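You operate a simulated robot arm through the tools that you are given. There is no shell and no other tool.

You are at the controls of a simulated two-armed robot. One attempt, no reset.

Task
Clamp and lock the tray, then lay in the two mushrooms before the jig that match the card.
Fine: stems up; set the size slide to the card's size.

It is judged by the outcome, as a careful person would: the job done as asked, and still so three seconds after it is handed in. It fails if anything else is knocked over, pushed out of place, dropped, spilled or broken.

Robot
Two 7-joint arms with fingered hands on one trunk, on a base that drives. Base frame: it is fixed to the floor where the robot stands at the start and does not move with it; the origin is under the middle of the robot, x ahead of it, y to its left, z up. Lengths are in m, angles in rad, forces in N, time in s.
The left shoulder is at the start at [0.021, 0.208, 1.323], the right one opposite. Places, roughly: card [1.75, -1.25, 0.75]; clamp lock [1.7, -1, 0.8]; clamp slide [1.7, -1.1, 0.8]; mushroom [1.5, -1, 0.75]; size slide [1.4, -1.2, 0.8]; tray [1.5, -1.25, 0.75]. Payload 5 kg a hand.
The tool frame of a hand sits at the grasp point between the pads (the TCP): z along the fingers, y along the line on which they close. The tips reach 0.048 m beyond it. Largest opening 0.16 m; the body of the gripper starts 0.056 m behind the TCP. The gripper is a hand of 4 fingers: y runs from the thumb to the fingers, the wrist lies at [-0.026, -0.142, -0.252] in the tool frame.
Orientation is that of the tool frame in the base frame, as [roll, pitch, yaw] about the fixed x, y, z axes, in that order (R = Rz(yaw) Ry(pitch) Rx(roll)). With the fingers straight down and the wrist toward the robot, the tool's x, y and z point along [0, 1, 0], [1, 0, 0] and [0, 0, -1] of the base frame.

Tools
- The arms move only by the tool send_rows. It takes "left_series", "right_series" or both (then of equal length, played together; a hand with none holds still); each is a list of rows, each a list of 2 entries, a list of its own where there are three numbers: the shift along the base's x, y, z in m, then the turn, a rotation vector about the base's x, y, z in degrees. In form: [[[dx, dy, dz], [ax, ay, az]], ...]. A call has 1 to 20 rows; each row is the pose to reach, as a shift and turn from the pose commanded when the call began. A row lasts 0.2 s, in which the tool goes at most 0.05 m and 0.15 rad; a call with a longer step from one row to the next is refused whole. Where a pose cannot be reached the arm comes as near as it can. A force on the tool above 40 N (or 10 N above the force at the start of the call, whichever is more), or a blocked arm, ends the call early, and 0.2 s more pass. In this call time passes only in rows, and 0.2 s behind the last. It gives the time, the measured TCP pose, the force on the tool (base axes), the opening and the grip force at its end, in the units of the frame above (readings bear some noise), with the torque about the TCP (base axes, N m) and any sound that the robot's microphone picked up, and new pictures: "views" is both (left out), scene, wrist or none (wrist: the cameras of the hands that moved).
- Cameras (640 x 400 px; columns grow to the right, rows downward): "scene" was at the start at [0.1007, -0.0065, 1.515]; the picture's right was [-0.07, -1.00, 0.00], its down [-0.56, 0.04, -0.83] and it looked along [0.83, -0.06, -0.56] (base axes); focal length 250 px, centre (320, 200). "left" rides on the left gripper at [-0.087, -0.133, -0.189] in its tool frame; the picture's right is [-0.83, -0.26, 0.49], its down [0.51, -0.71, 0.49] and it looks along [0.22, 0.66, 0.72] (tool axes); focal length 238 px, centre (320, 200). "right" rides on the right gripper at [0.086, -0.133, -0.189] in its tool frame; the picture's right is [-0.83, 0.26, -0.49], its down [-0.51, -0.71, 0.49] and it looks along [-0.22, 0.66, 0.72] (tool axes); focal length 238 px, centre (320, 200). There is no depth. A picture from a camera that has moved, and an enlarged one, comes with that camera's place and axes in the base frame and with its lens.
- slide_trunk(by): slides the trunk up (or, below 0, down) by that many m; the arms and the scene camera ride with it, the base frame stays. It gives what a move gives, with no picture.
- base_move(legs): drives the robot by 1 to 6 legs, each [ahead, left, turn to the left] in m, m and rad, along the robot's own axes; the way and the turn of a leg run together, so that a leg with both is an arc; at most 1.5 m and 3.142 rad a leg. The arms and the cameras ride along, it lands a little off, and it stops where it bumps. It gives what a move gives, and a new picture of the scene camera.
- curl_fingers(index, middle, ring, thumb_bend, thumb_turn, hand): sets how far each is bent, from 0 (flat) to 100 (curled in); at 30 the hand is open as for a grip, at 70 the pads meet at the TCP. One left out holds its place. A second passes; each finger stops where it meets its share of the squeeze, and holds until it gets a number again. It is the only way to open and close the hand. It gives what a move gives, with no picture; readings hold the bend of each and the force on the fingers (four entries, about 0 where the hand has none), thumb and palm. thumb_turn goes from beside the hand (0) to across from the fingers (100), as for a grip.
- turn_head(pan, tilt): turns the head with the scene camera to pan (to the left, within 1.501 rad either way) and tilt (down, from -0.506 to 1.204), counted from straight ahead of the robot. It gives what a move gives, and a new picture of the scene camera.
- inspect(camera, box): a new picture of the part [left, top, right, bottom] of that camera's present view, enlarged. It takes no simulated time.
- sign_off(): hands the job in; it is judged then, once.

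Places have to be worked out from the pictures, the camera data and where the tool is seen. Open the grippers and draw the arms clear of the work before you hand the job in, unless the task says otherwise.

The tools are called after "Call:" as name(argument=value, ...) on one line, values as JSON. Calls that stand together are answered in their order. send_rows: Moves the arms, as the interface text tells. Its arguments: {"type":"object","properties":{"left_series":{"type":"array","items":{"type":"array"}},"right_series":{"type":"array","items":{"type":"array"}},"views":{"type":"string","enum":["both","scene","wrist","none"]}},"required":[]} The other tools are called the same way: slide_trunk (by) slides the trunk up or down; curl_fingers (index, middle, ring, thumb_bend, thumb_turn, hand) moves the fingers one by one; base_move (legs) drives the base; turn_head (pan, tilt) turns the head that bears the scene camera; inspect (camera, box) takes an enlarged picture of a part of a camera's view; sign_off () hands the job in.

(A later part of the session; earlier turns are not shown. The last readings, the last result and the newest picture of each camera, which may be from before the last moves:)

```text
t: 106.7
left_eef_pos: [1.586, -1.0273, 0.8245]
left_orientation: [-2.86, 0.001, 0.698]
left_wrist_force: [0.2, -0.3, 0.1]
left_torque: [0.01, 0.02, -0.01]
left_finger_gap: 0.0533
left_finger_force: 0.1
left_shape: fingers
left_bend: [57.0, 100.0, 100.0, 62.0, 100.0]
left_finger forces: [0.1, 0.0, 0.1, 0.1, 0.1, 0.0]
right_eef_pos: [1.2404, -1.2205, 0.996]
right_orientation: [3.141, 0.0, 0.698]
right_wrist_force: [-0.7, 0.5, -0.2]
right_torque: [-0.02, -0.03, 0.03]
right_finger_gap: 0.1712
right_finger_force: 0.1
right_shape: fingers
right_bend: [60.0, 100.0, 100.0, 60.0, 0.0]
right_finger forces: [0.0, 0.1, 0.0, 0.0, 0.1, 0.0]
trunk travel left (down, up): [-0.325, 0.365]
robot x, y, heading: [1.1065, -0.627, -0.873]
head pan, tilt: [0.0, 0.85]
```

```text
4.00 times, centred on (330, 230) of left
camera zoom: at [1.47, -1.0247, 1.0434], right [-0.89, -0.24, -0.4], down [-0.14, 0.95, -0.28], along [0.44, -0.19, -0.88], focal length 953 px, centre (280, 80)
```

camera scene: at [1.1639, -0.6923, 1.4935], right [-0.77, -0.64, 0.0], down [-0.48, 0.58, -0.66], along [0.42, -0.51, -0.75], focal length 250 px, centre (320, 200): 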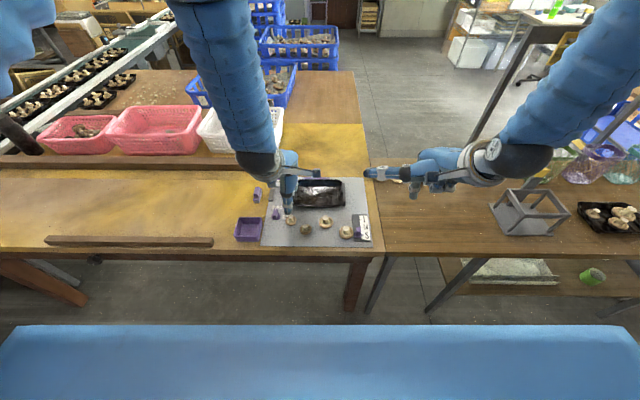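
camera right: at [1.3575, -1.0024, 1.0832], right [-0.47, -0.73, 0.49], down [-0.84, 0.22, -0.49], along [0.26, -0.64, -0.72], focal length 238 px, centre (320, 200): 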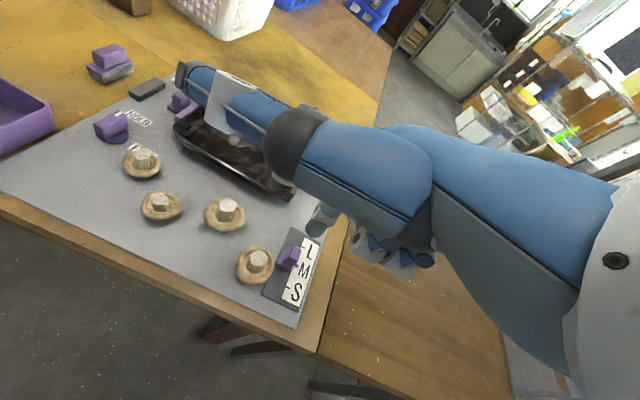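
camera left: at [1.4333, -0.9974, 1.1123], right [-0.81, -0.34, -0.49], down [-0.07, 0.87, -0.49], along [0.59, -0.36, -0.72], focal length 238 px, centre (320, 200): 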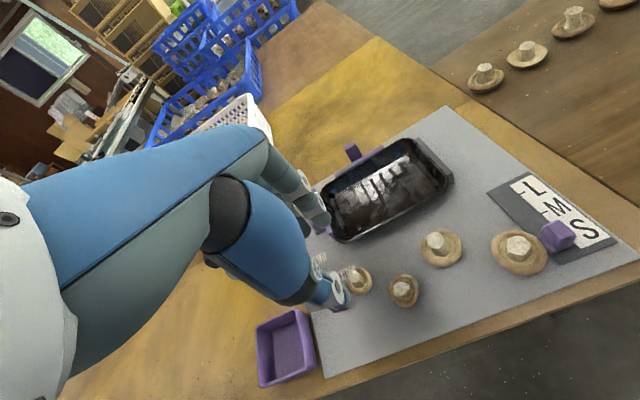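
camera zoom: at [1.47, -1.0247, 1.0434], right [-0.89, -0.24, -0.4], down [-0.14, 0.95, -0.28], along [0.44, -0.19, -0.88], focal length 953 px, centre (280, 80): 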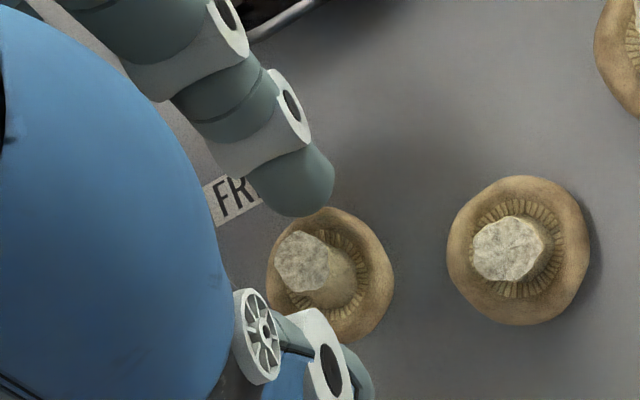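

The stem lies on the line between thumb tip and index tip. I close in small steps.

Call:
curl_fingers(hand="left", index=60, thumb_bend=68)

Call:
inspect(camera="scene", box=[265, 200, 315, 240])

Call:
inspect(camera="right", box=[20, 60, 140, 180])

Call:
inspect(camera="left", box=[280, 180, 380, 280])

```text
t: 107.7
left_eef_pos: [1.5867, -1.0285, 0.8241]
left_orientation: [-2.863, 0.001, 0.699]
left_wrist_force: [-0.3, 0.6, -0.2]
left_torque: [0.03, 0.02, 0.04]
left_finger_gap: 0.0364
left_finger_force: 0.1
left_shape: fingers
left_bend: [60.0, 100.0, 100.0, 68.0, 100.0]
left_finger forces: [0.0, 0.1, 0.0, 0.0, 0.0, 0.1]
right_eef_pos: [1.2407, -1.2211, 0.9956]
right_orientation: [-3.141, -0.002, 0.698]
right_wrist_force: [0.1, -0.7, 0.8]
right_torque: [0.0, 0.0, 0.03]
right_finger_gap: 0.1715
right_finger_force: 0.1
right_shape: fingers
right_bend: [60.0, 100.0, 100.0, 60.0, 0.0]
right_finger forces: [0.0, 0.0, 0.1, 0.0, 0.1, 0.0]
trunk travel left (down, up): [-0.325, 0.365]
robot x, y, heading: [1.1052, -0.6226, -0.871]
head pan, tilt: [0.0, 0.85]
```

```text
10.00 times, centred on (290, 220) of scene
camera zoom: at [1.1648, -0.692, 1.4935], right [-0.77, -0.64, 0.0], down [-0.48, 0.58, -0.66], along [0.42, -0.51, -0.75], focal length 2497 px, centre (620, 0)
```

zoom: 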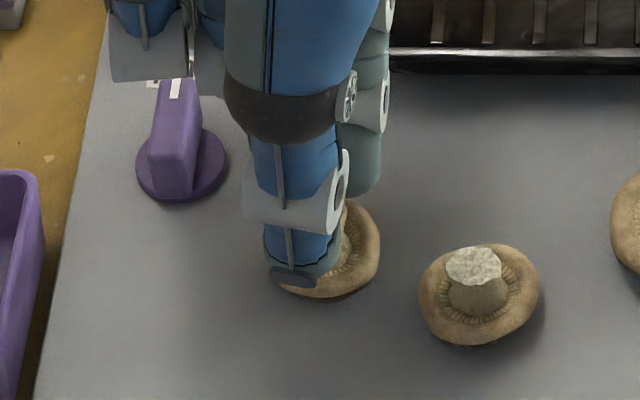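

```text
3.33 times, centred on (80, 120) of right
camera zoom: at [1.2209, -1.0634, 1.186], right [-0.47, -0.73, 0.49], down [-0.84, 0.22, -0.49], along [0.25, -0.64, -0.72], focal length 794 px, centre (1120, 467)
```

zoom: 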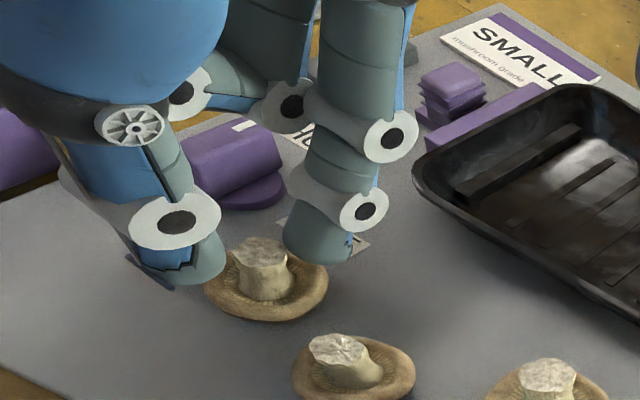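

```text
4.00 times, centred on (330, 230) of left
camera zoom: at [1.47, -1.0248, 1.0437], right [-0.89, -0.24, -0.4], down [-0.14, 0.95, -0.28], along [0.44, -0.19, -0.88], focal length 953 px, centre (280, 80)
```

zoom: 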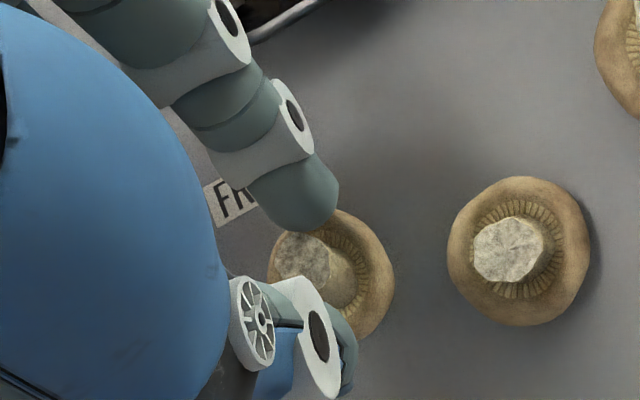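

I lower 3 mm and close further.

Call:
send_rows(left_series=[[[0, 0, -0.0015], [0, 0, 0]], [[0, 0, -0.003], [0, 0, 0]]], views="none")

Call:
curl_fingers(hand="left", index=62, thumb_bend=72)

Call:
inspect(camera="scene", box=[265, 200, 315, 240])

Call:
inspect(camera="right", box=[20, 60, 140, 180])

```text
t: 108.3
left_eef_pos: [1.5859, -1.0271, 0.8217]
left_orientation: [-2.863, 0.0, 0.698]
left_wrist_force: [0.7, -0.9, -0.3]
left_torque: [0.0, -0.02, 0.01]
left_finger_gap: 0.0362
left_finger_force: 0.0
left_shape: fingers
left_bend: [60.0, 100.0, 100.0, 68.0, 100.0]
left_finger forces: [0.1, 0.1, 0.0, 0.1, 0.1, 0.0]
right_eef_pos: [1.2405, -1.2203, 0.9959]
right_orientation: [3.139, -0.002, 0.699]
right_wrist_force: [0.1, 0.3, 0.6]
right_torque: [-0.03, -0.03, -0.01]
right_finger_gap: 0.1713
right_finger_force: 0.1
right_shape: fingers
right_bend: [60.0, 100.0, 100.0, 60.0, 0.0]
right_finger forces: [0.0, 0.0, 0.0, 0.0, 0.0, 0.0]
trunk travel left (down, up): [-0.325, 0.365]
robot x, y, heading: [1.1056, -0.6271, -0.878]
head pan, tilt: [0.0, 0.85]
```

```text
t: 109.3
left_eef_pos: [1.5861, -1.0276, 0.8226]
left_orientation: [-2.863, 0.0, 0.699]
left_wrist_force: [0.2, -0.5, 0.9]
left_torque: [0.02, -0.01, 0.02]
left_finger_gap: 0.0229
left_finger_force: 0.0
left_shape: fingers
left_bend: [62.0, 100.0, 100.0, 72.0, 100.0]
left_finger forces: [0.1, 0.0, 0.0, 0.1, 0.0, 0.1]
right_eef_pos: [1.24, -1.2215, 0.9963]
right_orientation: [-3.141, -0.001, 0.697]
right_wrist_force: [-0.1, -0.1, -0.8]
right_torque: [-0.04, 0.0, -0.02]
right_finger_gap: 0.1713
right_finger_force: 0.1
right_shape: fingers
right_bend: [60.0, 100.0, 100.0, 60.0, 0.0]
right_finger forces: [0.1, 0.1, 0.0, 0.0, 0.0, 0.1]
trunk travel left (down, up): [-0.325, 0.365]
robot x, y, heading: [1.1086, -0.6241, -0.872]
head pan, tilt: [0.0, 0.85]
```

```text
10.00 times, centred on (290, 220) of scene
camera zoom: at [1.1648, -0.692, 1.4935], right [-0.77, -0.64, 0.0], down [-0.48, 0.58, -0.66], along [0.42, -0.51, -0.75], focal length 2497 px, centre (620, 0)
```

zoom: 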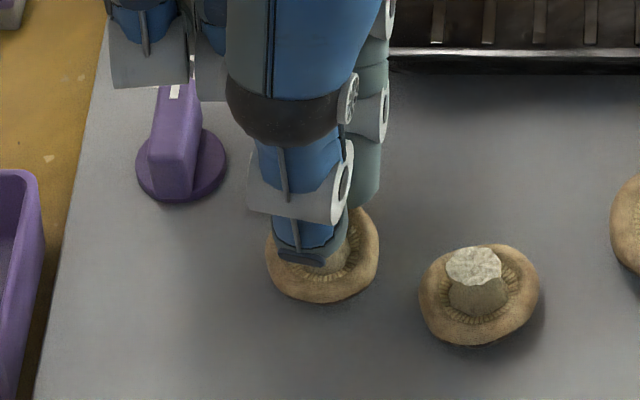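

```text
3.33 times, centred on (80, 120) of right
camera zoom: at [1.221, -1.0634, 1.186], right [-0.47, -0.73, 0.49], down [-0.84, 0.22, -0.49], along [0.25, -0.64, -0.72], focal length 794 px, centre (1120, 467)
```

zoom: 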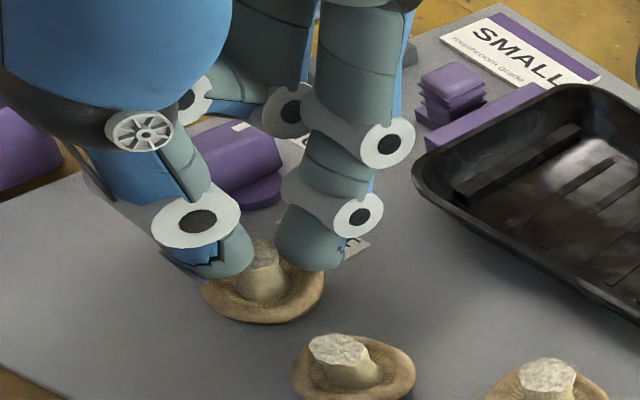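

Excellent—stem squarely between the pads near its base. I close further.

Call:
curl_fingers(hand="left", index=63, thumb_bend=75)

Call:
inspect(camera="scene", box=[265, 200, 315, 240])

Call:
inspect(camera="right", box=[20, 60, 140, 180])

```text
t: 110.3
left_eef_pos: [1.5864, -1.0276, 0.8224]
left_orientation: [-2.863, 0.0, 0.698]
left_wrist_force: [0.0, 0.1, -0.3]
left_torque: [-0.01, 0.0, 0.01]
left_finger_gap: 0.013
left_finger_force: 0.1
left_shape: fingers
left_bend: [63.0, 100.0, 100.0, 75.0, 100.0]
left_finger forces: [0.0, 0.0, 0.0, 0.1, 0.0, 0.0]
right_eef_pos: [1.2399, -1.2211, 0.9963]
right_orientation: [-3.141, -0.001, 0.698]
right_wrist_force: [-0.6, -0.4, 0.8]
right_torque: [0.02, 0.0, 0.0]
right_finger_gap: 0.1713
right_finger_force: 0.2
right_shape: fingers
right_bend: [60.0, 100.0, 100.0, 60.0, 0.0]
right_finger forces: [0.0, 0.0, 0.0, 0.1, 0.0, 0.1]
trunk travel left (down, up): [-0.325, 0.365]
robot x, y, heading: [1.1059, -0.6226, -0.876]
head pan, tilt: [0.0, 0.85]
```

```text
10.00 times, centred on (290, 220) of scene
camera zoom: at [1.1648, -0.692, 1.4935], right [-0.77, -0.64, 0.0], down [-0.48, 0.58, -0.66], along [0.42, -0.51, -0.75], focal length 2497 px, centre (620, 0)
```

zoom: 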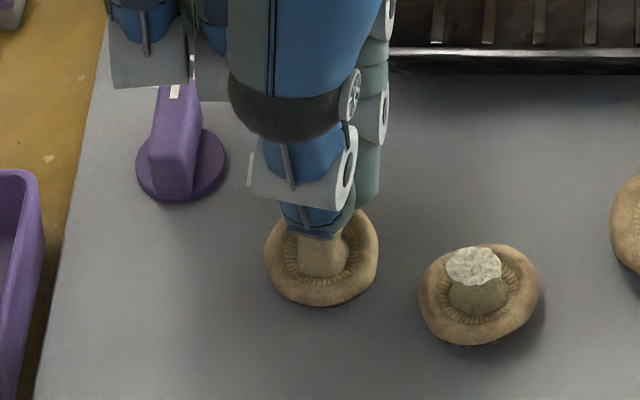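

```text
3.33 times, centred on (80, 120) of right
camera zoom: at [1.221, -1.0634, 1.186], right [-0.47, -0.73, 0.49], down [-0.84, 0.22, -0.49], along [0.25, -0.64, -0.72], focal length 794 px, centre (1120, 467)
```

zoom: 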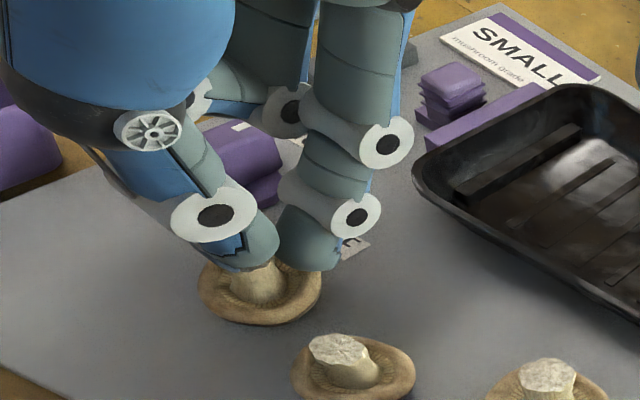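

The thumb slid past the stem's left side: thumb and index are laterally offset by ~2 cm at the tips. I can fix that with thumb_turn, swinging the thumb toward the index side. I lift, set thumb_turn to 94, and measure.

Call:
send_rows(left_series=[[[0, 0, 0.02], [0, 0, 0]], [[0, 0, 0.05], [0, 0, 0]], [[0.0, 0.0, 0.075], [0, 0, 0]]], views="none")

Call:
curl_fingers(hand="left", index=60, thumb_bend=68, thumb_turn=93)

Call:
inspect(camera="scene", box=[260, 185, 320, 230])

Call:
inspect(camera="right", box=[20, 30, 140, 170])

Call:
inspect(camera="left", box=[280, 180, 380, 280])

```text
t: 111.1
left_eef_pos: [1.585, -1.0256, 0.8959]
left_orientation: [-2.861, -0.002, 0.698]
left_wrist_force: [-0.3, 1.5, -2.1]
left_torque: [-0.09, -0.09, -0.01]
left_finger_gap: 0.0129
left_finger_force: 0.0
left_shape: fingers
left_bend: [63.0, 100.0, 100.0, 75.0, 100.0]
left_finger forces: [0.1, 0.1, 0.0, 0.0, 0.0, 0.1]
right_eef_pos: [1.2386, -1.2204, 0.9969]
right_orientation: [-3.141, -0.003, 0.698]
right_wrist_force: [-0.1, 0.7, 0.0]
right_torque: [0.0, 0.01, 0.01]
right_finger_gap: 0.171
right_finger_force: 0.1
right_shape: fingers
right_bend: [60.0, 100.0, 100.0, 60.0, 0.0]
right_finger forces: [0.0, 0.1, 0.0, 0.0, 0.0, 0.0]
trunk travel left (down, up): [-0.325, 0.365]
robot x, y, heading: [1.1054, -0.6235, -0.874]
head pan, tilt: [0.0, 0.85]
```

```text
t: 112.1
left_eef_pos: [1.5858, -1.0249, 0.8943]
left_orientation: [-2.862, 0.001, 0.697]
left_wrist_force: [0.1, -0.1, -0.2]
left_torque: [-0.01, 0.01, -0.02]
left_finger_gap: 0.036
left_finger_force: 0.0
left_shape: fingers
left_bend: [60.0, 100.0, 100.0, 68.0, 95.0]
left_finger forces: [0.1, 0.0, 0.1, 0.1, 0.0, 0.1]
right_eef_pos: [1.2396, -1.2202, 0.9961]
right_orientation: [-3.141, 0.0, 0.698]
right_wrist_force: [-0.6, -1.1, 0.1]
right_torque: [0.02, 0.01, 0.02]
right_finger_gap: 0.1714
right_finger_force: 0.1
right_shape: fingers
right_bend: [60.0, 100.0, 100.0, 60.0, 0.0]
right_finger forces: [0.0, 0.1, 0.1, 0.0, 0.1, 0.0]
trunk travel left (down, up): [-0.325, 0.365]
robot x, y, heading: [1.1106, -0.6216, -0.868]
head pan, tilt: [0.0, 0.85]
```

```text
8.89 times, centred on (290, 208) of scene
camera zoom: at [1.1649, -0.692, 1.4935], right [-0.77, -0.64, 0.0], down [-0.48, 0.58, -0.66], along [0.42, -0.51, -0.75], focal length 2219 px, centre (587, 133)
```

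zoom: 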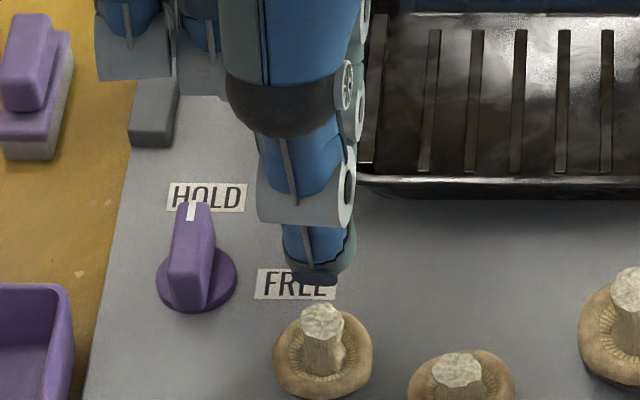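

```text
2.86 times, centred on (80, 100) of right
camera zoom: at [1.221, -1.0634, 1.186], right [-0.47, -0.74, 0.49], down [-0.84, 0.22, -0.49], along [0.25, -0.64, -0.72], focal length 681 px, centre (1006, 486)
```

zoom: 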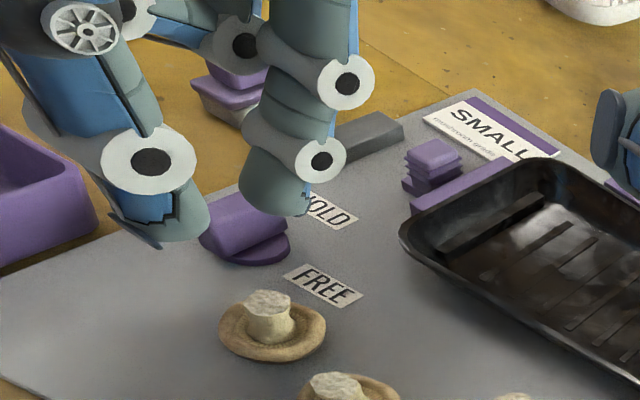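

```text
4.00 times, centred on (330, 230) of left
camera zoom: at [1.4701, -1.0224, 1.1133], right [-0.89, -0.24, -0.4], down [-0.14, 0.95, -0.28], along [0.44, -0.19, -0.88], focal length 953 px, centre (280, 80)
```

zoom: 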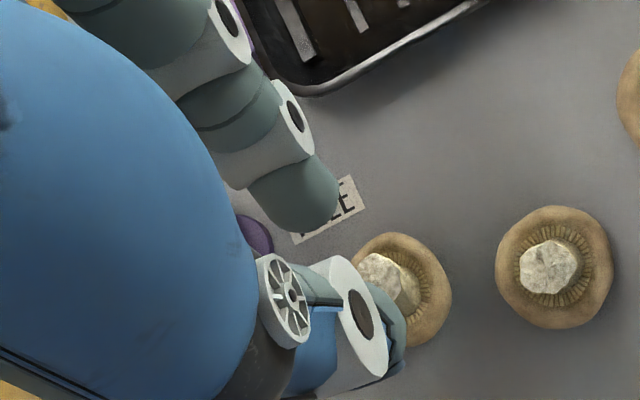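

With the turn at 95 the thumb tip is laterally in line with the index (x≈-0.008), and at (60, 68) their gap just equals the stem. I open slightly, correct 5 mm left / 2 mm far, and descend.

Call:
curl_fingers(hand="left", index=57, thumb_bend=63)

Call:
send_rows(left_series=[[[0.0049, 0.0015, -0.01], [0, 0, 0]], [[0.0049, 0.0015, -0.035], [0, 0, 0]], [[0.0049, 0.0015, -0.055], [0, 0, 0]], [[0.0049, 0.0015, -0.066], [0, 0, 0]], [[0.0049, 0.0015, -0.072], [0, 0, 0]]], views="none")

Call:
inspect(camera="scene", box=[265, 200, 315, 240])

Call:
inspect(camera="right", box=[20, 60, 140, 180])

Call:
inspect(camera="left", box=[280, 180, 380, 280])

```text
t: 113.1
left_eef_pos: [1.5866, -1.0251, 0.8948]
left_orientation: [-2.861, -0.001, 0.699]
left_wrist_force: [0.9, 0.7, -0.1]
left_torque: [-0.01, -0.03, 0.01]
left_finger_gap: 0.0538
left_finger_force: 0.0
left_shape: fingers
left_bend: [56.0, 100.0, 100.0, 63.0, 95.0]
left_finger forces: [0.0, 0.1, 0.1, 0.0, 0.0, 0.0]
right_eef_pos: [1.2402, -1.2219, 0.9958]
right_orientation: [-3.141, -0.002, 0.697]
right_wrist_force: [-0.1, 1.1, 0.1]
right_torque: [0.02, 0.05, -0.05]
right_finger_gap: 0.1711
right_finger_force: 0.0
right_shape: fingers
right_bend: [60.0, 100.0, 100.0, 60.0, 0.0]
right_finger forces: [0.0, 0.1, 0.1, 0.1, 0.0, 0.0]
trunk travel left (down, up): [-0.325, 0.365]
robot x, y, heading: [1.1061, -0.6271, -0.87]
head pan, tilt: [0.0, 0.85]
```

```text
t: 114.3
left_eef_pos: [1.5925, -1.023, 0.8242]
left_orientation: [-2.861, -0.001, 0.697]
left_wrist_force: [1.0, 0.3, 0.4]
left_torque: [-0.01, 0.03, 0.02]
left_finger_gap: 0.0537
left_finger_force: 0.0
left_shape: fingers
left_bend: [56.0, 100.0, 100.0, 63.0, 95.0]
left_finger forces: [0.0, 0.0, 0.0, 0.0, 0.0, 0.0]
right_eef_pos: [1.2401, -1.222, 0.9961]
right_orientation: [3.14, -0.002, 0.698]
right_wrist_force: [0.6, 0.8, 0.8]
right_torque: [0.01, 0.04, 0.02]
right_finger_gap: 0.1712
right_finger_force: 0.0
right_shape: fingers
right_bend: [60.0, 100.0, 100.0, 60.0, 0.0]
right_finger forces: [0.1, 0.0, 0.1, 0.0, 0.0, 0.0]
trunk travel left (down, up): [-0.325, 0.365]
robot x, y, heading: [1.1033, -0.6229, -0.878]
head pan, tilt: [0.0, 0.85]
```

```text
10.00 times, centred on (290, 220) of scene
camera zoom: at [1.1649, -0.692, 1.4935], right [-0.77, -0.64, 0.0], down [-0.48, 0.58, -0.66], along [0.42, -0.51, -0.75], focal length 2497 px, centre (620, 0)
```

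zoom: 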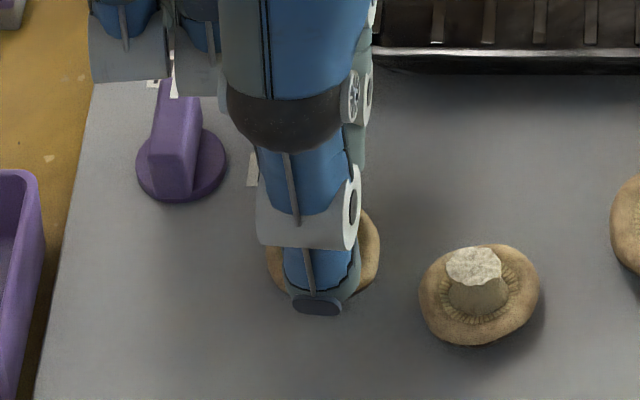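

```text
3.33 times, centred on (80, 120) of right
camera zoom: at [1.221, -1.0634, 1.186], right [-0.47, -0.73, 0.49], down [-0.84, 0.22, -0.49], along [0.25, -0.64, -0.72], focal length 794 px, centre (1120, 467)
```

zoom: 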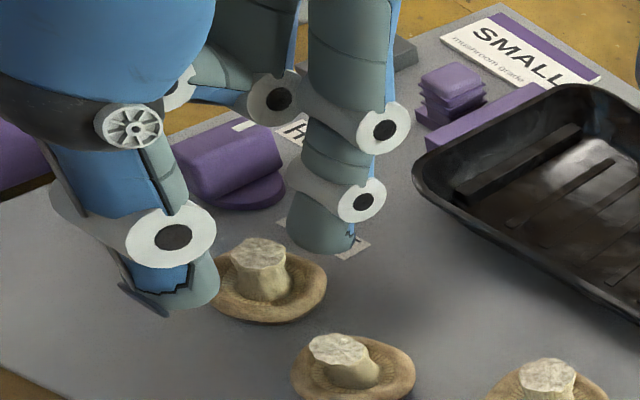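

```text
4.00 times, centred on (330, 230) of left
camera zoom: at [1.4755, -1.021, 1.0425], right [-0.89, -0.24, -0.4], down [-0.14, 0.95, -0.28], along [0.44, -0.19, -0.88], focal length 953 px, centre (280, 80)
```

zoom: 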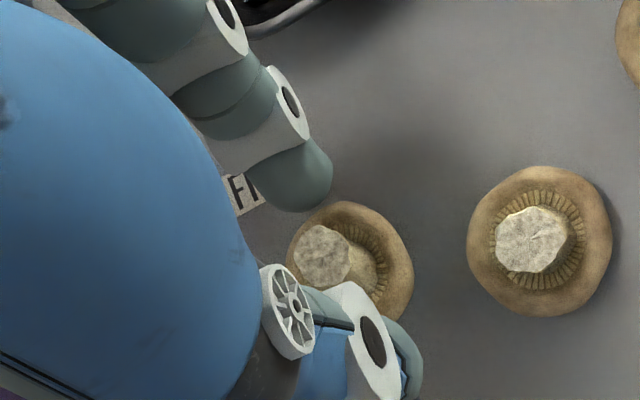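

In the left camera view the cap centre lies on the thumb–index line, and the scene view agrees. I lower 2 mm and close.

Call:
send_rows(left_series=[[[0, 0, -0.002], [0, 0, 0]]], views="none")

Call:
curl_fingers(hand="left", index=60, thumb_bend=68)

Call:
inspect(camera="right", box=[20, 60, 140, 180])

Call:
inspect(camera="left", box=[280, 180, 380, 280])

Call:
inspect(camera="scene", box=[265, 200, 315, 240])

```text
t: 114.7
left_eef_pos: [1.5925, -1.025, 0.821]
left_orientation: [-2.861, -0.001, 0.698]
left_wrist_force: [0.2, -0.6, 0.5]
left_torque: [0.0, 0.01, 0.03]
left_finger_gap: 0.0541
left_finger_force: 0.0
left_shape: fingers
left_bend: [56.0, 100.0, 100.0, 63.0, 95.0]
left_finger forces: [0.0, 0.0, 0.1, 0.0, 0.1, 0.0]
right_eef_pos: [1.2387, -1.2209, 0.9962]
right_orientation: [3.141, -0.002, 0.699]
right_wrist_force: [1.1, 0.1, 0.8]
right_torque: [0.01, -0.02, 0.0]
right_finger_gap: 0.1713
right_finger_force: 0.1
right_shape: fingers
right_bend: [60.0, 100.0, 100.0, 60.0, 0.0]
right_finger forces: [0.1, 0.1, 0.0, 0.1, 0.0, 0.1]
trunk travel left (down, up): [-0.325, 0.365]
robot x, y, heading: [1.1055, -0.6265, -0.87]
head pan, tilt: [0.0, 0.85]
```

```text
t: 115.7
left_eef_pos: [1.5928, -1.0247, 0.822]
left_orientation: [-2.863, 0.0, 0.699]
left_wrist_force: [-0.1, 0.0, -0.3]
left_torque: [0.01, 0.0, 0.0]
left_finger_gap: 0.0376
left_finger_force: 0.0
left_shape: fingers
left_bend: [60.0, 100.0, 100.0, 68.0, 95.0]
left_finger forces: [0.0, 0.1, 0.1, 0.1, 0.0, 0.1]
right_eef_pos: [1.2393, -1.2198, 0.9964]
right_orientation: [-3.141, -0.002, 0.699]
right_wrist_force: [0.0, 0.1, -0.3]
right_torque: [-0.02, 0.03, 0.02]
right_finger_gap: 0.1714
right_finger_force: 0.0
right_shape: fingers
right_bend: [60.0, 100.0, 100.0, 60.0, 0.0]
right_finger forces: [0.0, 0.0, 0.1, 0.0, 0.1, 0.1]
trunk travel left (down, up): [-0.325, 0.365]
robot x, y, heading: [1.1085, -0.6248, -0.869]
head pan, tilt: [0.0, 0.85]
```

```text
3.33 times, centred on (80, 120) of right
camera zoom: at [1.221, -1.0634, 1.186], right [-0.47, -0.73, 0.49], down [-0.84, 0.22, -0.49], along [0.25, -0.64, -0.72], focal length 794 px, centre (1120, 467)
```

zoom: 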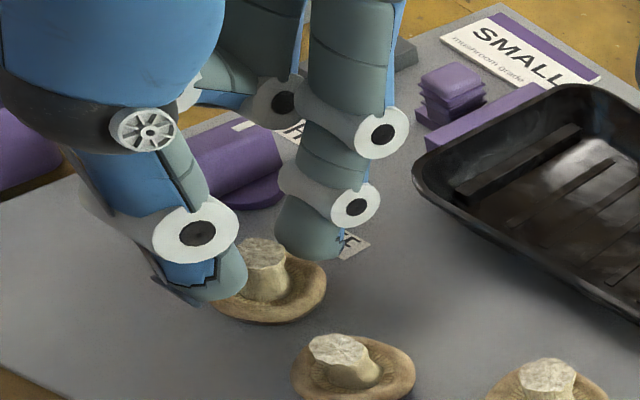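

```text
4.00 times, centred on (330, 230) of left
camera zoom: at [1.4756, -1.0222, 1.0407], right [-0.89, -0.24, -0.4], down [-0.14, 0.95, -0.28], along [0.44, -0.19, -0.88], focal length 953 px, centre (280, 80)
```

zoom: 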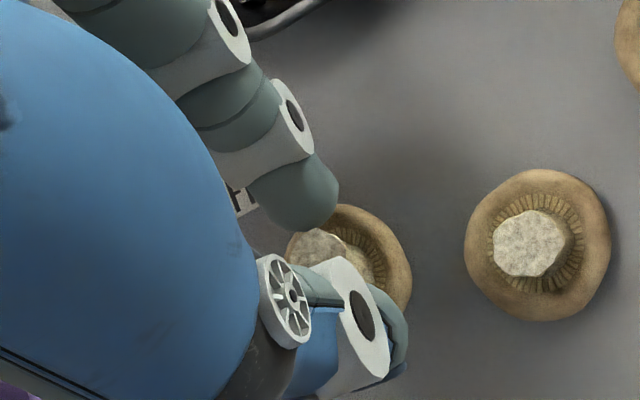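

```text
10.00 times, centred on (290, 220) of scene
camera zoom: at [1.1649, -0.692, 1.4935], right [-0.77, -0.64, 0.0], down [-0.48, 0.58, -0.66], along [0.42, -0.51, -0.75], focal length 2497 px, centre (620, 0)
```

zoom: 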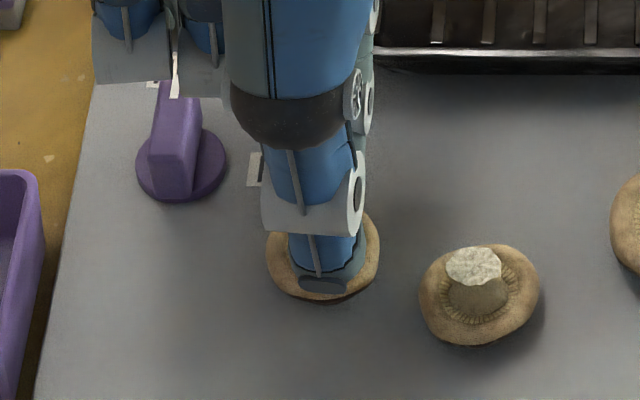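

Well aligned. Continue closing gently.

Call:
curl_fingers(hand="left", index=61, thumb_bend=71)

Call:
inspect(camera="right", box=[20, 60, 140, 180])

Call:
inspect(camera="scene", box=[265, 200, 315, 240])

```text
t: 116.7
left_eef_pos: [1.5913, -1.0245, 0.8222]
left_orientation: [-2.862, 0.0, 0.698]
left_wrist_force: [0.1, -0.5, 0.4]
left_torque: [0.02, -0.05, -0.03]
left_finger_gap: 0.0283
left_finger_force: 0.2
left_shape: fingers
left_bend: [61.0, 100.0, 100.0, 71.0, 95.0]
left_finger forces: [0.0, 0.0, 0.0, 0.0, 0.0, 0.0]
right_eef_pos: [1.2402, -1.2208, 0.9962]
right_orientation: [3.14, -0.003, 0.698]
right_wrist_force: [0.7, 0.4, 1.1]
right_torque: [0.01, 0.0, 0.02]
right_finger_gap: 0.1713
right_finger_force: 0.0
right_shape: fingers
right_bend: [60.0, 100.0, 100.0, 60.0, 0.0]
right_finger forces: [0.0, 0.0, 0.0, 0.0, 0.1, 0.0]
trunk travel left (down, up): [-0.325, 0.365]
robot x, y, heading: [1.1075, -0.6213, -0.871]
head pan, tilt: [0.0, 0.85]
```

```text
3.33 times, centred on (80, 120) of right
camera zoom: at [1.221, -1.0634, 1.186], right [-0.47, -0.73, 0.49], down [-0.84, 0.22, -0.49], along [0.25, -0.64, -0.72], focal length 794 px, centre (1120, 467)
```

zoom: 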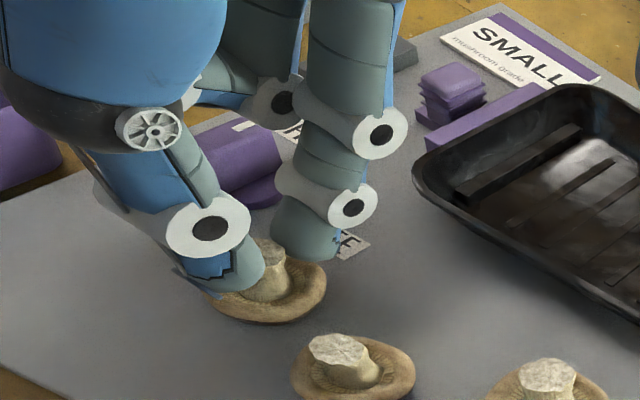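

```text
10.00 times, centred on (290, 220) of scene
camera zoom: at [1.1649, -0.692, 1.4935], right [-0.77, -0.64, 0.0], down [-0.48, 0.58, -0.66], along [0.42, -0.51, -0.75], focal length 2497 px, centre (620, 0)
```

zoom: 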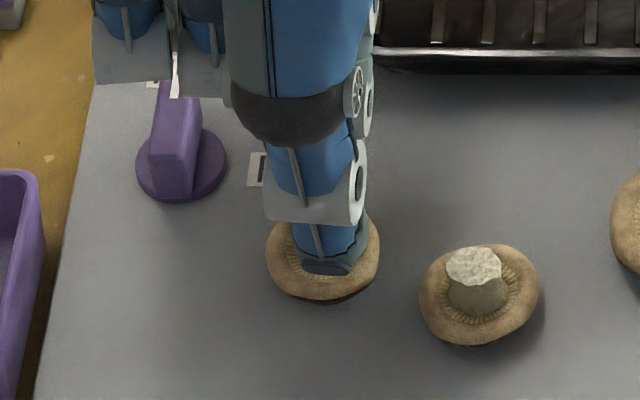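

Still undisturbed; a bit more.

Call:
curl_fingers(hand="left", index=62, thumb_bend=74)

Call:
inspect(camera="right", box=[20, 60, 140, 180])

Call:
inspect(camera="scene", box=[265, 200, 315, 240])

```text
t: 117.7
left_eef_pos: [1.5913, -1.0256, 0.8216]
left_orientation: [-2.861, 0.001, 0.698]
left_wrist_force: [-0.5, -0.6, -0.1]
left_torque: [-0.02, -0.01, -0.05]
left_finger_gap: 0.0183
left_finger_force: 0.1
left_shape: fingers
left_bend: [62.0, 100.0, 100.0, 74.0, 95.0]
left_finger forces: [0.1, 0.0, 0.0, 0.0, 0.0, 0.0]
right_eef_pos: [1.24, -1.2217, 0.9955]
right_orientation: [3.141, -0.002, 0.698]
right_wrist_force: [-0.2, 0.2, 0.5]
right_torque: [0.01, -0.01, -0.01]
right_finger_gap: 0.1713
right_finger_force: 0.1
right_shape: fingers
right_bend: [60.0, 100.0, 100.0, 60.0, 0.0]
right_finger forces: [0.0, 0.0, 0.0, 0.0, 0.0, 0.0]
trunk travel left (down, up): [-0.325, 0.365]
robot x, y, heading: [1.1047, -0.6301, -0.877]
head pan, tilt: [0.0, 0.85]
```

```text
3.33 times, centred on (80, 120) of right
camera zoom: at [1.221, -1.0634, 1.186], right [-0.47, -0.73, 0.49], down [-0.84, 0.22, -0.49], along [0.25, -0.64, -0.72], focal length 794 px, centre (1120, 467)
```

zoom: 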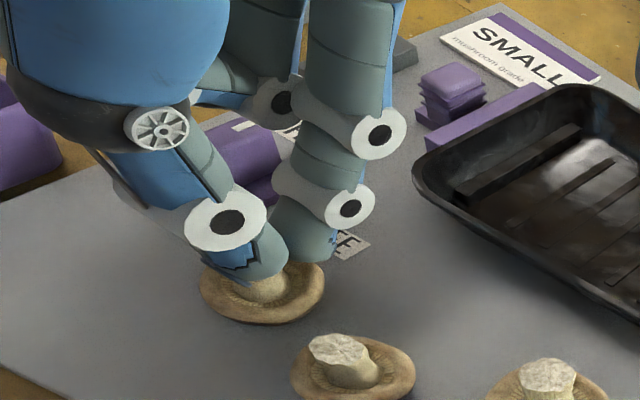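

```text
10.00 times, centred on (290, 220) of scene
camera zoom: at [1.1649, -0.692, 1.4935], right [-0.77, -0.64, 0.0], down [-0.48, 0.58, -0.66], along [0.42, -0.51, -0.75], focal length 2497 px, centre (620, 0)
```

zoom: 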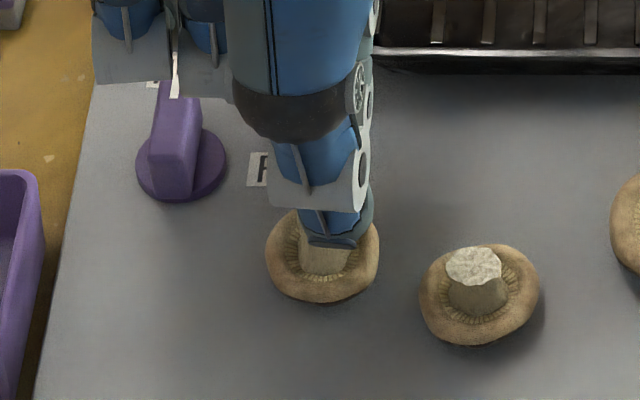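

The thumb now passed on the stem's right side, so the right turn is between (97). I lift, set it, and re-measure.

Call:
send_rows(left_series=[[[0, 0, 0.02], [0, 0, 0]], [[0, 0, 0.05], [0, 0, 0]], [[0.0, 0.0, 0.072], [0, 0, 0]]], views="none")

Call:
curl_fingers(hand="left", index=62, thumb_bend=71, thumb_turn=97)

Call:
inspect(camera="scene", box=[260, 185, 320, 230])

Call:
inspect(camera="right", box=[20, 30, 140, 170])

Call:
inspect(camera="left", box=[280, 180, 380, 280])

```text
t: 118.5
left_eef_pos: [1.5907, -1.0235, 0.8963]
left_orientation: [-2.86, 0.001, 0.697]
left_wrist_force: [-0.8, 0.3, -1.4]
left_torque: [-0.12, -0.05, 0.02]
left_finger_gap: 0.0182
left_finger_force: 0.0
left_shape: fingers
left_bend: [62.0, 100.0, 100.0, 74.0, 95.0]
left_finger forces: [0.0, 0.0, 0.0, 0.1, 0.0, 0.0]
right_eef_pos: [1.2394, -1.2198, 0.9967]
right_orientation: [3.142, -0.002, 0.7]
right_wrist_force: [-0.9, -0.4, 0.9]
right_torque: [-0.01, 0.01, 0.01]
right_finger_gap: 0.1714
right_finger_force: 0.1
right_shape: fingers
right_bend: [60.0, 100.0, 100.0, 60.0, 0.0]
right_finger forces: [0.0, 0.1, 0.1, 0.1, 0.0, 0.1]
trunk travel left (down, up): [-0.325, 0.365]
robot x, y, heading: [1.1059, -0.6223, -0.871]
head pan, tilt: [0.0, 0.85]
```

```text
t: 119.5
left_eef_pos: [1.5906, -1.0245, 0.8972]
left_orientation: [-2.862, -0.001, 0.698]
left_wrist_force: [0.4, 0.1, 0.0]
left_torque: [0.02, -0.03, 0.01]
left_finger_gap: 0.025
left_finger_force: 0.0
left_shape: fingers
left_bend: [62.0, 100.0, 100.0, 71.0, 99.0]
left_finger forces: [0.1, 0.0, 0.0, 0.0, 0.1, 0.1]
right_eef_pos: [1.2393, -1.2207, 0.9959]
right_orientation: [3.141, -0.003, 0.698]
right_wrist_force: [-0.3, -0.3, -0.6]
right_torque: [-0.01, 0.0, 0.0]
right_finger_gap: 0.1713
right_finger_force: 0.1
right_shape: fingers
right_bend: [60.0, 100.0, 100.0, 60.0, 0.0]
right_finger forces: [0.0, 0.1, 0.0, 0.0, 0.0, 0.0]
trunk travel left (down, up): [-0.325, 0.365]
robot x, y, heading: [1.1047, -0.6247, -0.871]
head pan, tilt: [0.0, 0.85]
```

```text
8.89 times, centred on (290, 208) of scene
camera zoom: at [1.1649, -0.692, 1.4935], right [-0.77, -0.64, 0.0], down [-0.48, 0.58, -0.66], along [0.42, -0.51, -0.75], focal length 2219 px, centre (587, 133)
```

zoom: 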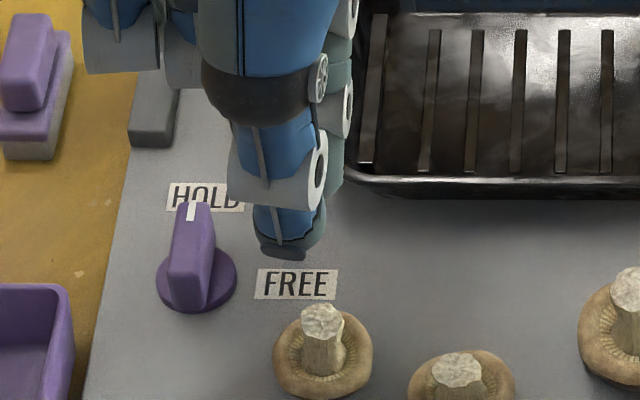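

```text
2.86 times, centred on (80, 100) of right
camera zoom: at [1.221, -1.0634, 1.186], right [-0.47, -0.74, 0.49], down [-0.84, 0.22, -0.49], along [0.25, -0.64, -0.72], focal length 681 px, centre (1006, 486)
```

zoom: 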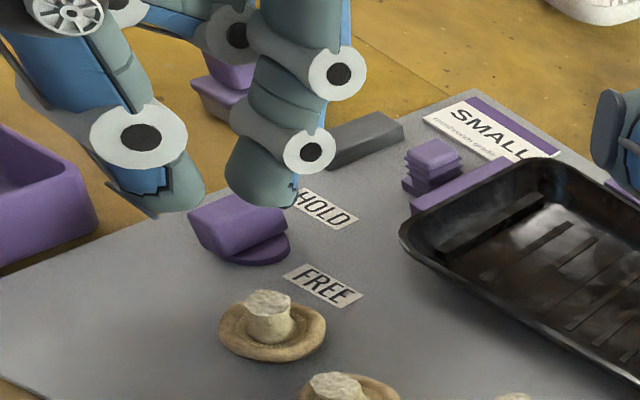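

```text
4.00 times, centred on (330, 230) of left
camera zoom: at [1.475, -1.0214, 1.1144], right [-0.89, -0.24, -0.4], down [-0.14, 0.95, -0.28], along [0.44, -0.19, -0.88], focal length 953 px, centre (280, 80)
```

zoom: 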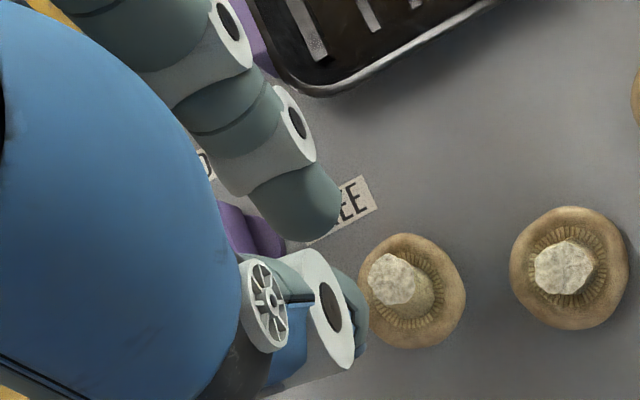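

Correcting for the cameras' small biases, the index tip is actually at x≈+0.004, so thumb_turn 100 lines up best and the stem must be at x≈+0.004. I set that and move the hand 11 mm right, then descend.

Call:
curl_fingers(hand="left", index=57, thumb_bend=63, thumb_turn=100)

Call:
send_rows(left_series=[[[-0.0084, -0.0071, -0.01], [0, 0, 0]], [[-0.0084, -0.0071, -0.035], [0, 0, 0]], [[-0.0084, -0.0071, -0.055], [0, 0, 0]], [[-0.0084, -0.0071, -0.066], [0, 0, 0]], [[-0.0084, -0.0071, -0.075], [0, 0, 0]]], views="none")

Call:
curl_fingers(hand="left", index=60, thumb_bend=69)

Call:
inspect(camera="scene", box=[265, 200, 315, 240])

Call:
inspect(camera="right", box=[20, 60, 140, 180])

Call:
inspect(camera="left", box=[280, 180, 380, 280])

```text
t: 120.5
left_eef_pos: [1.5921, -1.0243, 0.8956]
left_orientation: [-2.861, -0.001, 0.697]
left_wrist_force: [0.0, -0.1, 0.1]
left_torque: [-0.02, 0.02, 0.04]
left_finger_gap: 0.0527
left_finger_force: 0.0
left_shape: fingers
left_bend: [56.0, 100.0, 100.0, 63.0, 100.0]
left_finger forces: [0.0, 0.1, 0.1, 0.0, 0.0, 0.0]
right_eef_pos: [1.2386, -1.2224, 0.9955]
right_orientation: [-3.142, -0.002, 0.697]
right_wrist_force: [-0.4, 0.4, -0.5]
right_torque: [-0.01, -0.01, 0.02]
right_finger_gap: 0.1713
right_finger_force: 0.1
right_shape: fingers
right_bend: [60.0, 100.0, 100.0, 60.0, 0.0]
right_finger forces: [0.0, 0.1, 0.0, 0.0, 0.0, 0.1]
trunk travel left (down, up): [-0.325, 0.365]
robot x, y, heading: [1.105, -0.6252, -0.868]
head pan, tilt: [0.0, 0.85]
```

```text
t: 121.7
left_eef_pos: [1.5844, -1.0326, 0.8197]
left_orientation: [-2.863, 0.001, 0.697]
left_wrist_force: [-0.5, 0.8, 0.2]
left_torque: [0.02, 0.02, 0.0]
left_finger_gap: 0.0526
left_finger_force: 0.0
left_shape: fingers
left_bend: [56.0, 100.0, 100.0, 63.0, 100.0]
left_finger forces: [0.1, 0.1, 0.0, 0.0, 0.0, 0.1]
right_eef_pos: [1.2393, -1.2205, 0.9958]
right_orientation: [-3.141, 0.0, 0.697]
right_wrist_force: [0.3, 0.9, -0.1]
right_torque: [-0.01, 0.0, -0.04]
right_finger_gap: 0.171
right_finger_force: 0.0
right_shape: fingers
right_bend: [60.0, 100.0, 100.0, 60.0, 0.0]
right_finger forces: [0.1, 0.0, 0.0, 0.0, 0.1, 0.0]
trunk travel left (down, up): [-0.325, 0.365]
robot x, y, heading: [1.1082, -0.6233, -0.875]
head pan, tilt: [0.0, 0.85]
```

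```text
t: 122.7
left_eef_pos: [1.5832, -1.0322, 0.8205]
left_orientation: [-2.862, 0.0, 0.699]
left_wrist_force: [-0.2, -0.4, 0.0]
left_torque: [0.01, -0.01, -0.01]
left_finger_gap: 0.0343
left_finger_force: 0.0
left_shape: fingers
left_bend: [60.0, 100.0, 100.0, 69.0, 100.0]
left_finger forces: [0.0, 0.1, 0.0, 0.0, 0.0, 0.0]
right_eef_pos: [1.2396, -1.2214, 0.9954]
right_orientation: [-3.14, -0.003, 0.698]
right_wrist_force: [0.2, 0.0, 0.2]
right_torque: [0.03, 0.02, -0.03]
right_finger_gap: 0.1712
right_finger_force: 0.1
right_shape: fingers
right_bend: [60.0, 100.0, 100.0, 60.0, 0.0]
right_finger forces: [0.0, 0.0, 0.0, 0.0, 0.0, 0.0]
trunk travel left (down, up): [-0.325, 0.365]
robot x, y, heading: [1.1071, -0.6261, -0.872]
head pan, tilt: [0.0, 0.85]
```

```text
10.00 times, centred on (290, 220) of scene
camera zoom: at [1.1648, -0.692, 1.4935], right [-0.77, -0.64, 0.0], down [-0.48, 0.58, -0.66], along [0.42, -0.51, -0.75], focal length 2497 px, centre (620, 0)
```

zoom: 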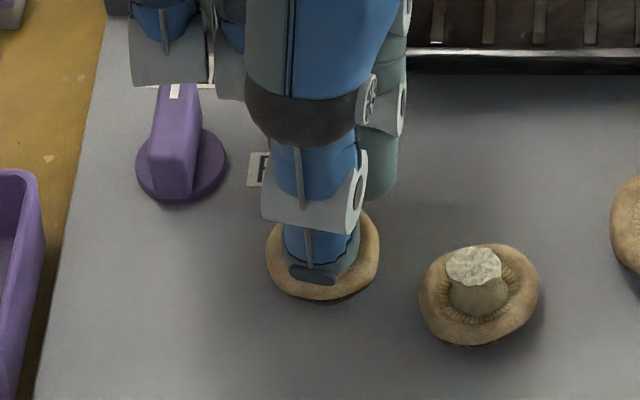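

```text
3.33 times, centred on (80, 120) of right
camera zoom: at [1.2209, -1.0634, 1.186], right [-0.47, -0.73, 0.49], down [-0.84, 0.22, -0.49], along [0.25, -0.64, -0.72], focal length 794 px, centre (1120, 467)
```

zoom: 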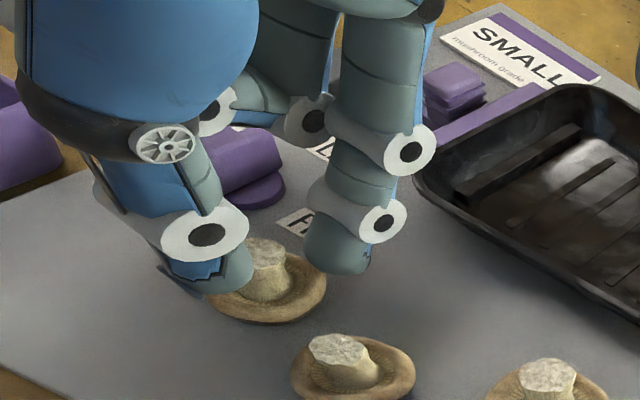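

```text
4.00 times, centred on (330, 230) of left
camera zoom: at [1.4672, -1.0303, 1.0387], right [-0.89, -0.24, -0.4], down [-0.14, 0.95, -0.28], along [0.44, -0.19, -0.88], focal length 953 px, centre (280, 80)
```

zoom: 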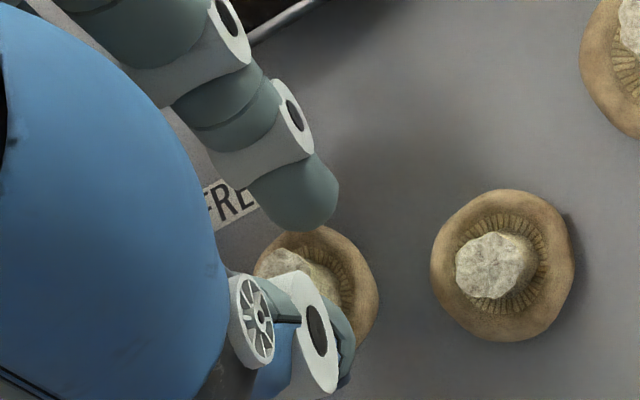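

Tip-to-tip poking is unstable. A better grasp: turn the left hand so thumb and index lie on the stem's left and right with the fingers slanting ~40° downward and forward, so the stem is held between the finger sides. I first lift high and undo the tilt.

Call:
send_rows(left_series=[[[0, 0, 0.03], [0, 0, 0]], [[0, 0, 0.075], [0, 0, 0]], [[0, 0, 0.12], [-6.1, -5.1, 0]], [[0, 0, 0.165], [-12.27, -10.27, 0]], [[0, 0, 0.19], [-12.27, -10.27, 0]]], views="none")

Call:
send_rows(left_series=[[[0, 0, 0], [0, 0, -8]], [[0, 0, 0], [0, 0, -16]], [[0, 0, 0], [0, 0, -24]], [[0, 0, 0], [0, 0, -32]], [[0, 0, 0], [0, 0, -40]], [[0, 0, 0], [0, 0, -48]], [[0, 0, 0], [0, 0, -56]], [[0, 0, 0], [0, 0, -64]], [[0, 0, 0], [0, 0, -72]], [[0, 0, 0], [0, 0, -80]], [[0, 0, 0], [0, 0, -88]], [[0, 0, 0], [0, 0, -90]]], views="both")

```text
t: 123.9
left_eef_pos: [1.5816, -1.033, 1.0094]
left_orientation: [-3.14, 0.0, 0.698]
left_wrist_force: [-1.0, 0.7, -0.5]
left_torque: [-0.07, -0.01, 0.04]
left_finger_gap: 0.0344
left_finger_force: 0.0
left_shape: fingers
left_bend: [60.0, 100.0, 100.0, 69.0, 100.0]
left_finger forces: [0.1, 0.0, 0.1, 0.1, 0.1, 0.0]
right_eef_pos: [1.2404, -1.2206, 0.9956]
right_orientation: [-3.141, -0.001, 0.698]
right_wrist_force: [-0.8, -0.1, -0.3]
right_torque: [0.01, 0.01, -0.03]
right_finger_gap: 0.1713
right_finger_force: 0.0
right_shape: fingers
right_bend: [60.0, 100.0, 100.0, 60.0, 0.0]
right_finger forces: [0.1, 0.0, 0.0, 0.1, 0.0, 0.1]
trunk travel left (down, up): [-0.325, 0.365]
robot x, y, heading: [1.1068, -0.6211, -0.873]
head pan, tilt: [0.0, 0.85]
```

```text
t: 126.5
left_eef_pos: [1.5828, -1.0339, 1.0113]
left_orientation: [-3.14, 0.001, -0.874]
left_wrist_force: [-0.2, 0.5, -0.9]
left_torque: [0.01, -0.02, 0.03]
left_finger_gap: 0.0344
left_finger_force: 0.1
left_shape: fingers
left_bend: [60.0, 100.0, 100.0, 69.0, 100.0]
left_finger forces: [0.0, 0.0, 0.0, 0.0, 0.0, 0.0]
right_eef_pos: [1.2389, -1.2202, 0.9976]
right_orientation: [3.141, -0.002, 0.698]
right_wrist_force: [0.6, -0.3, -0.2]
right_torque: [-0.01, 0.03, 0.02]
right_finger_gap: 0.1715
right_finger_force: 0.1
right_shape: fingers
right_bend: [60.0, 100.0, 100.0, 60.0, 0.0]
right_finger forces: [0.0, 0.1, 0.0, 0.0, 0.0, 0.1]
trunk travel left (down, up): [-0.325, 0.365]
robot x, y, heading: [1.1077, -0.6249, -0.869]
head pan, tilt: [0.0, 0.85]
camera scene: at [1.1648, -0.6918, 1.4935], right [-0.77, -0.64, 0.0], down [-0.48, 0.58, -0.66], along [0.42, -0.51, -0.75], focal length 250 px, centre (320, 200)
camera left: at [1.6275, -0.8809, 1.1997], right [-0.34, 0.81, -0.49], down [0.87, 0.07, -0.49], along [-0.36, -0.59, -0.72], focal length 238 px, centre (320, 200)
```

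scene: 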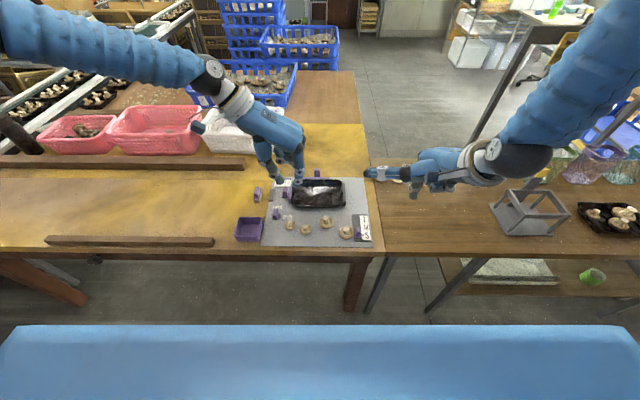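
left: 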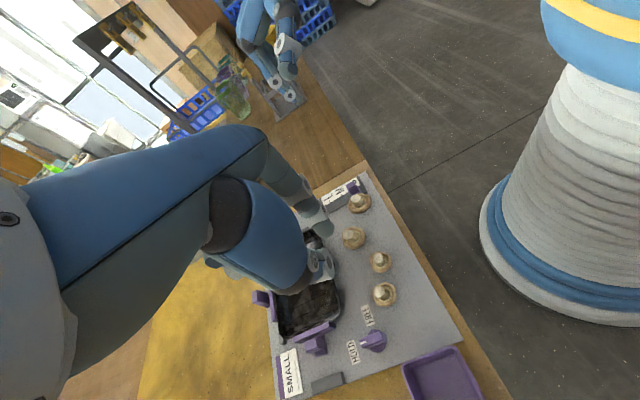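

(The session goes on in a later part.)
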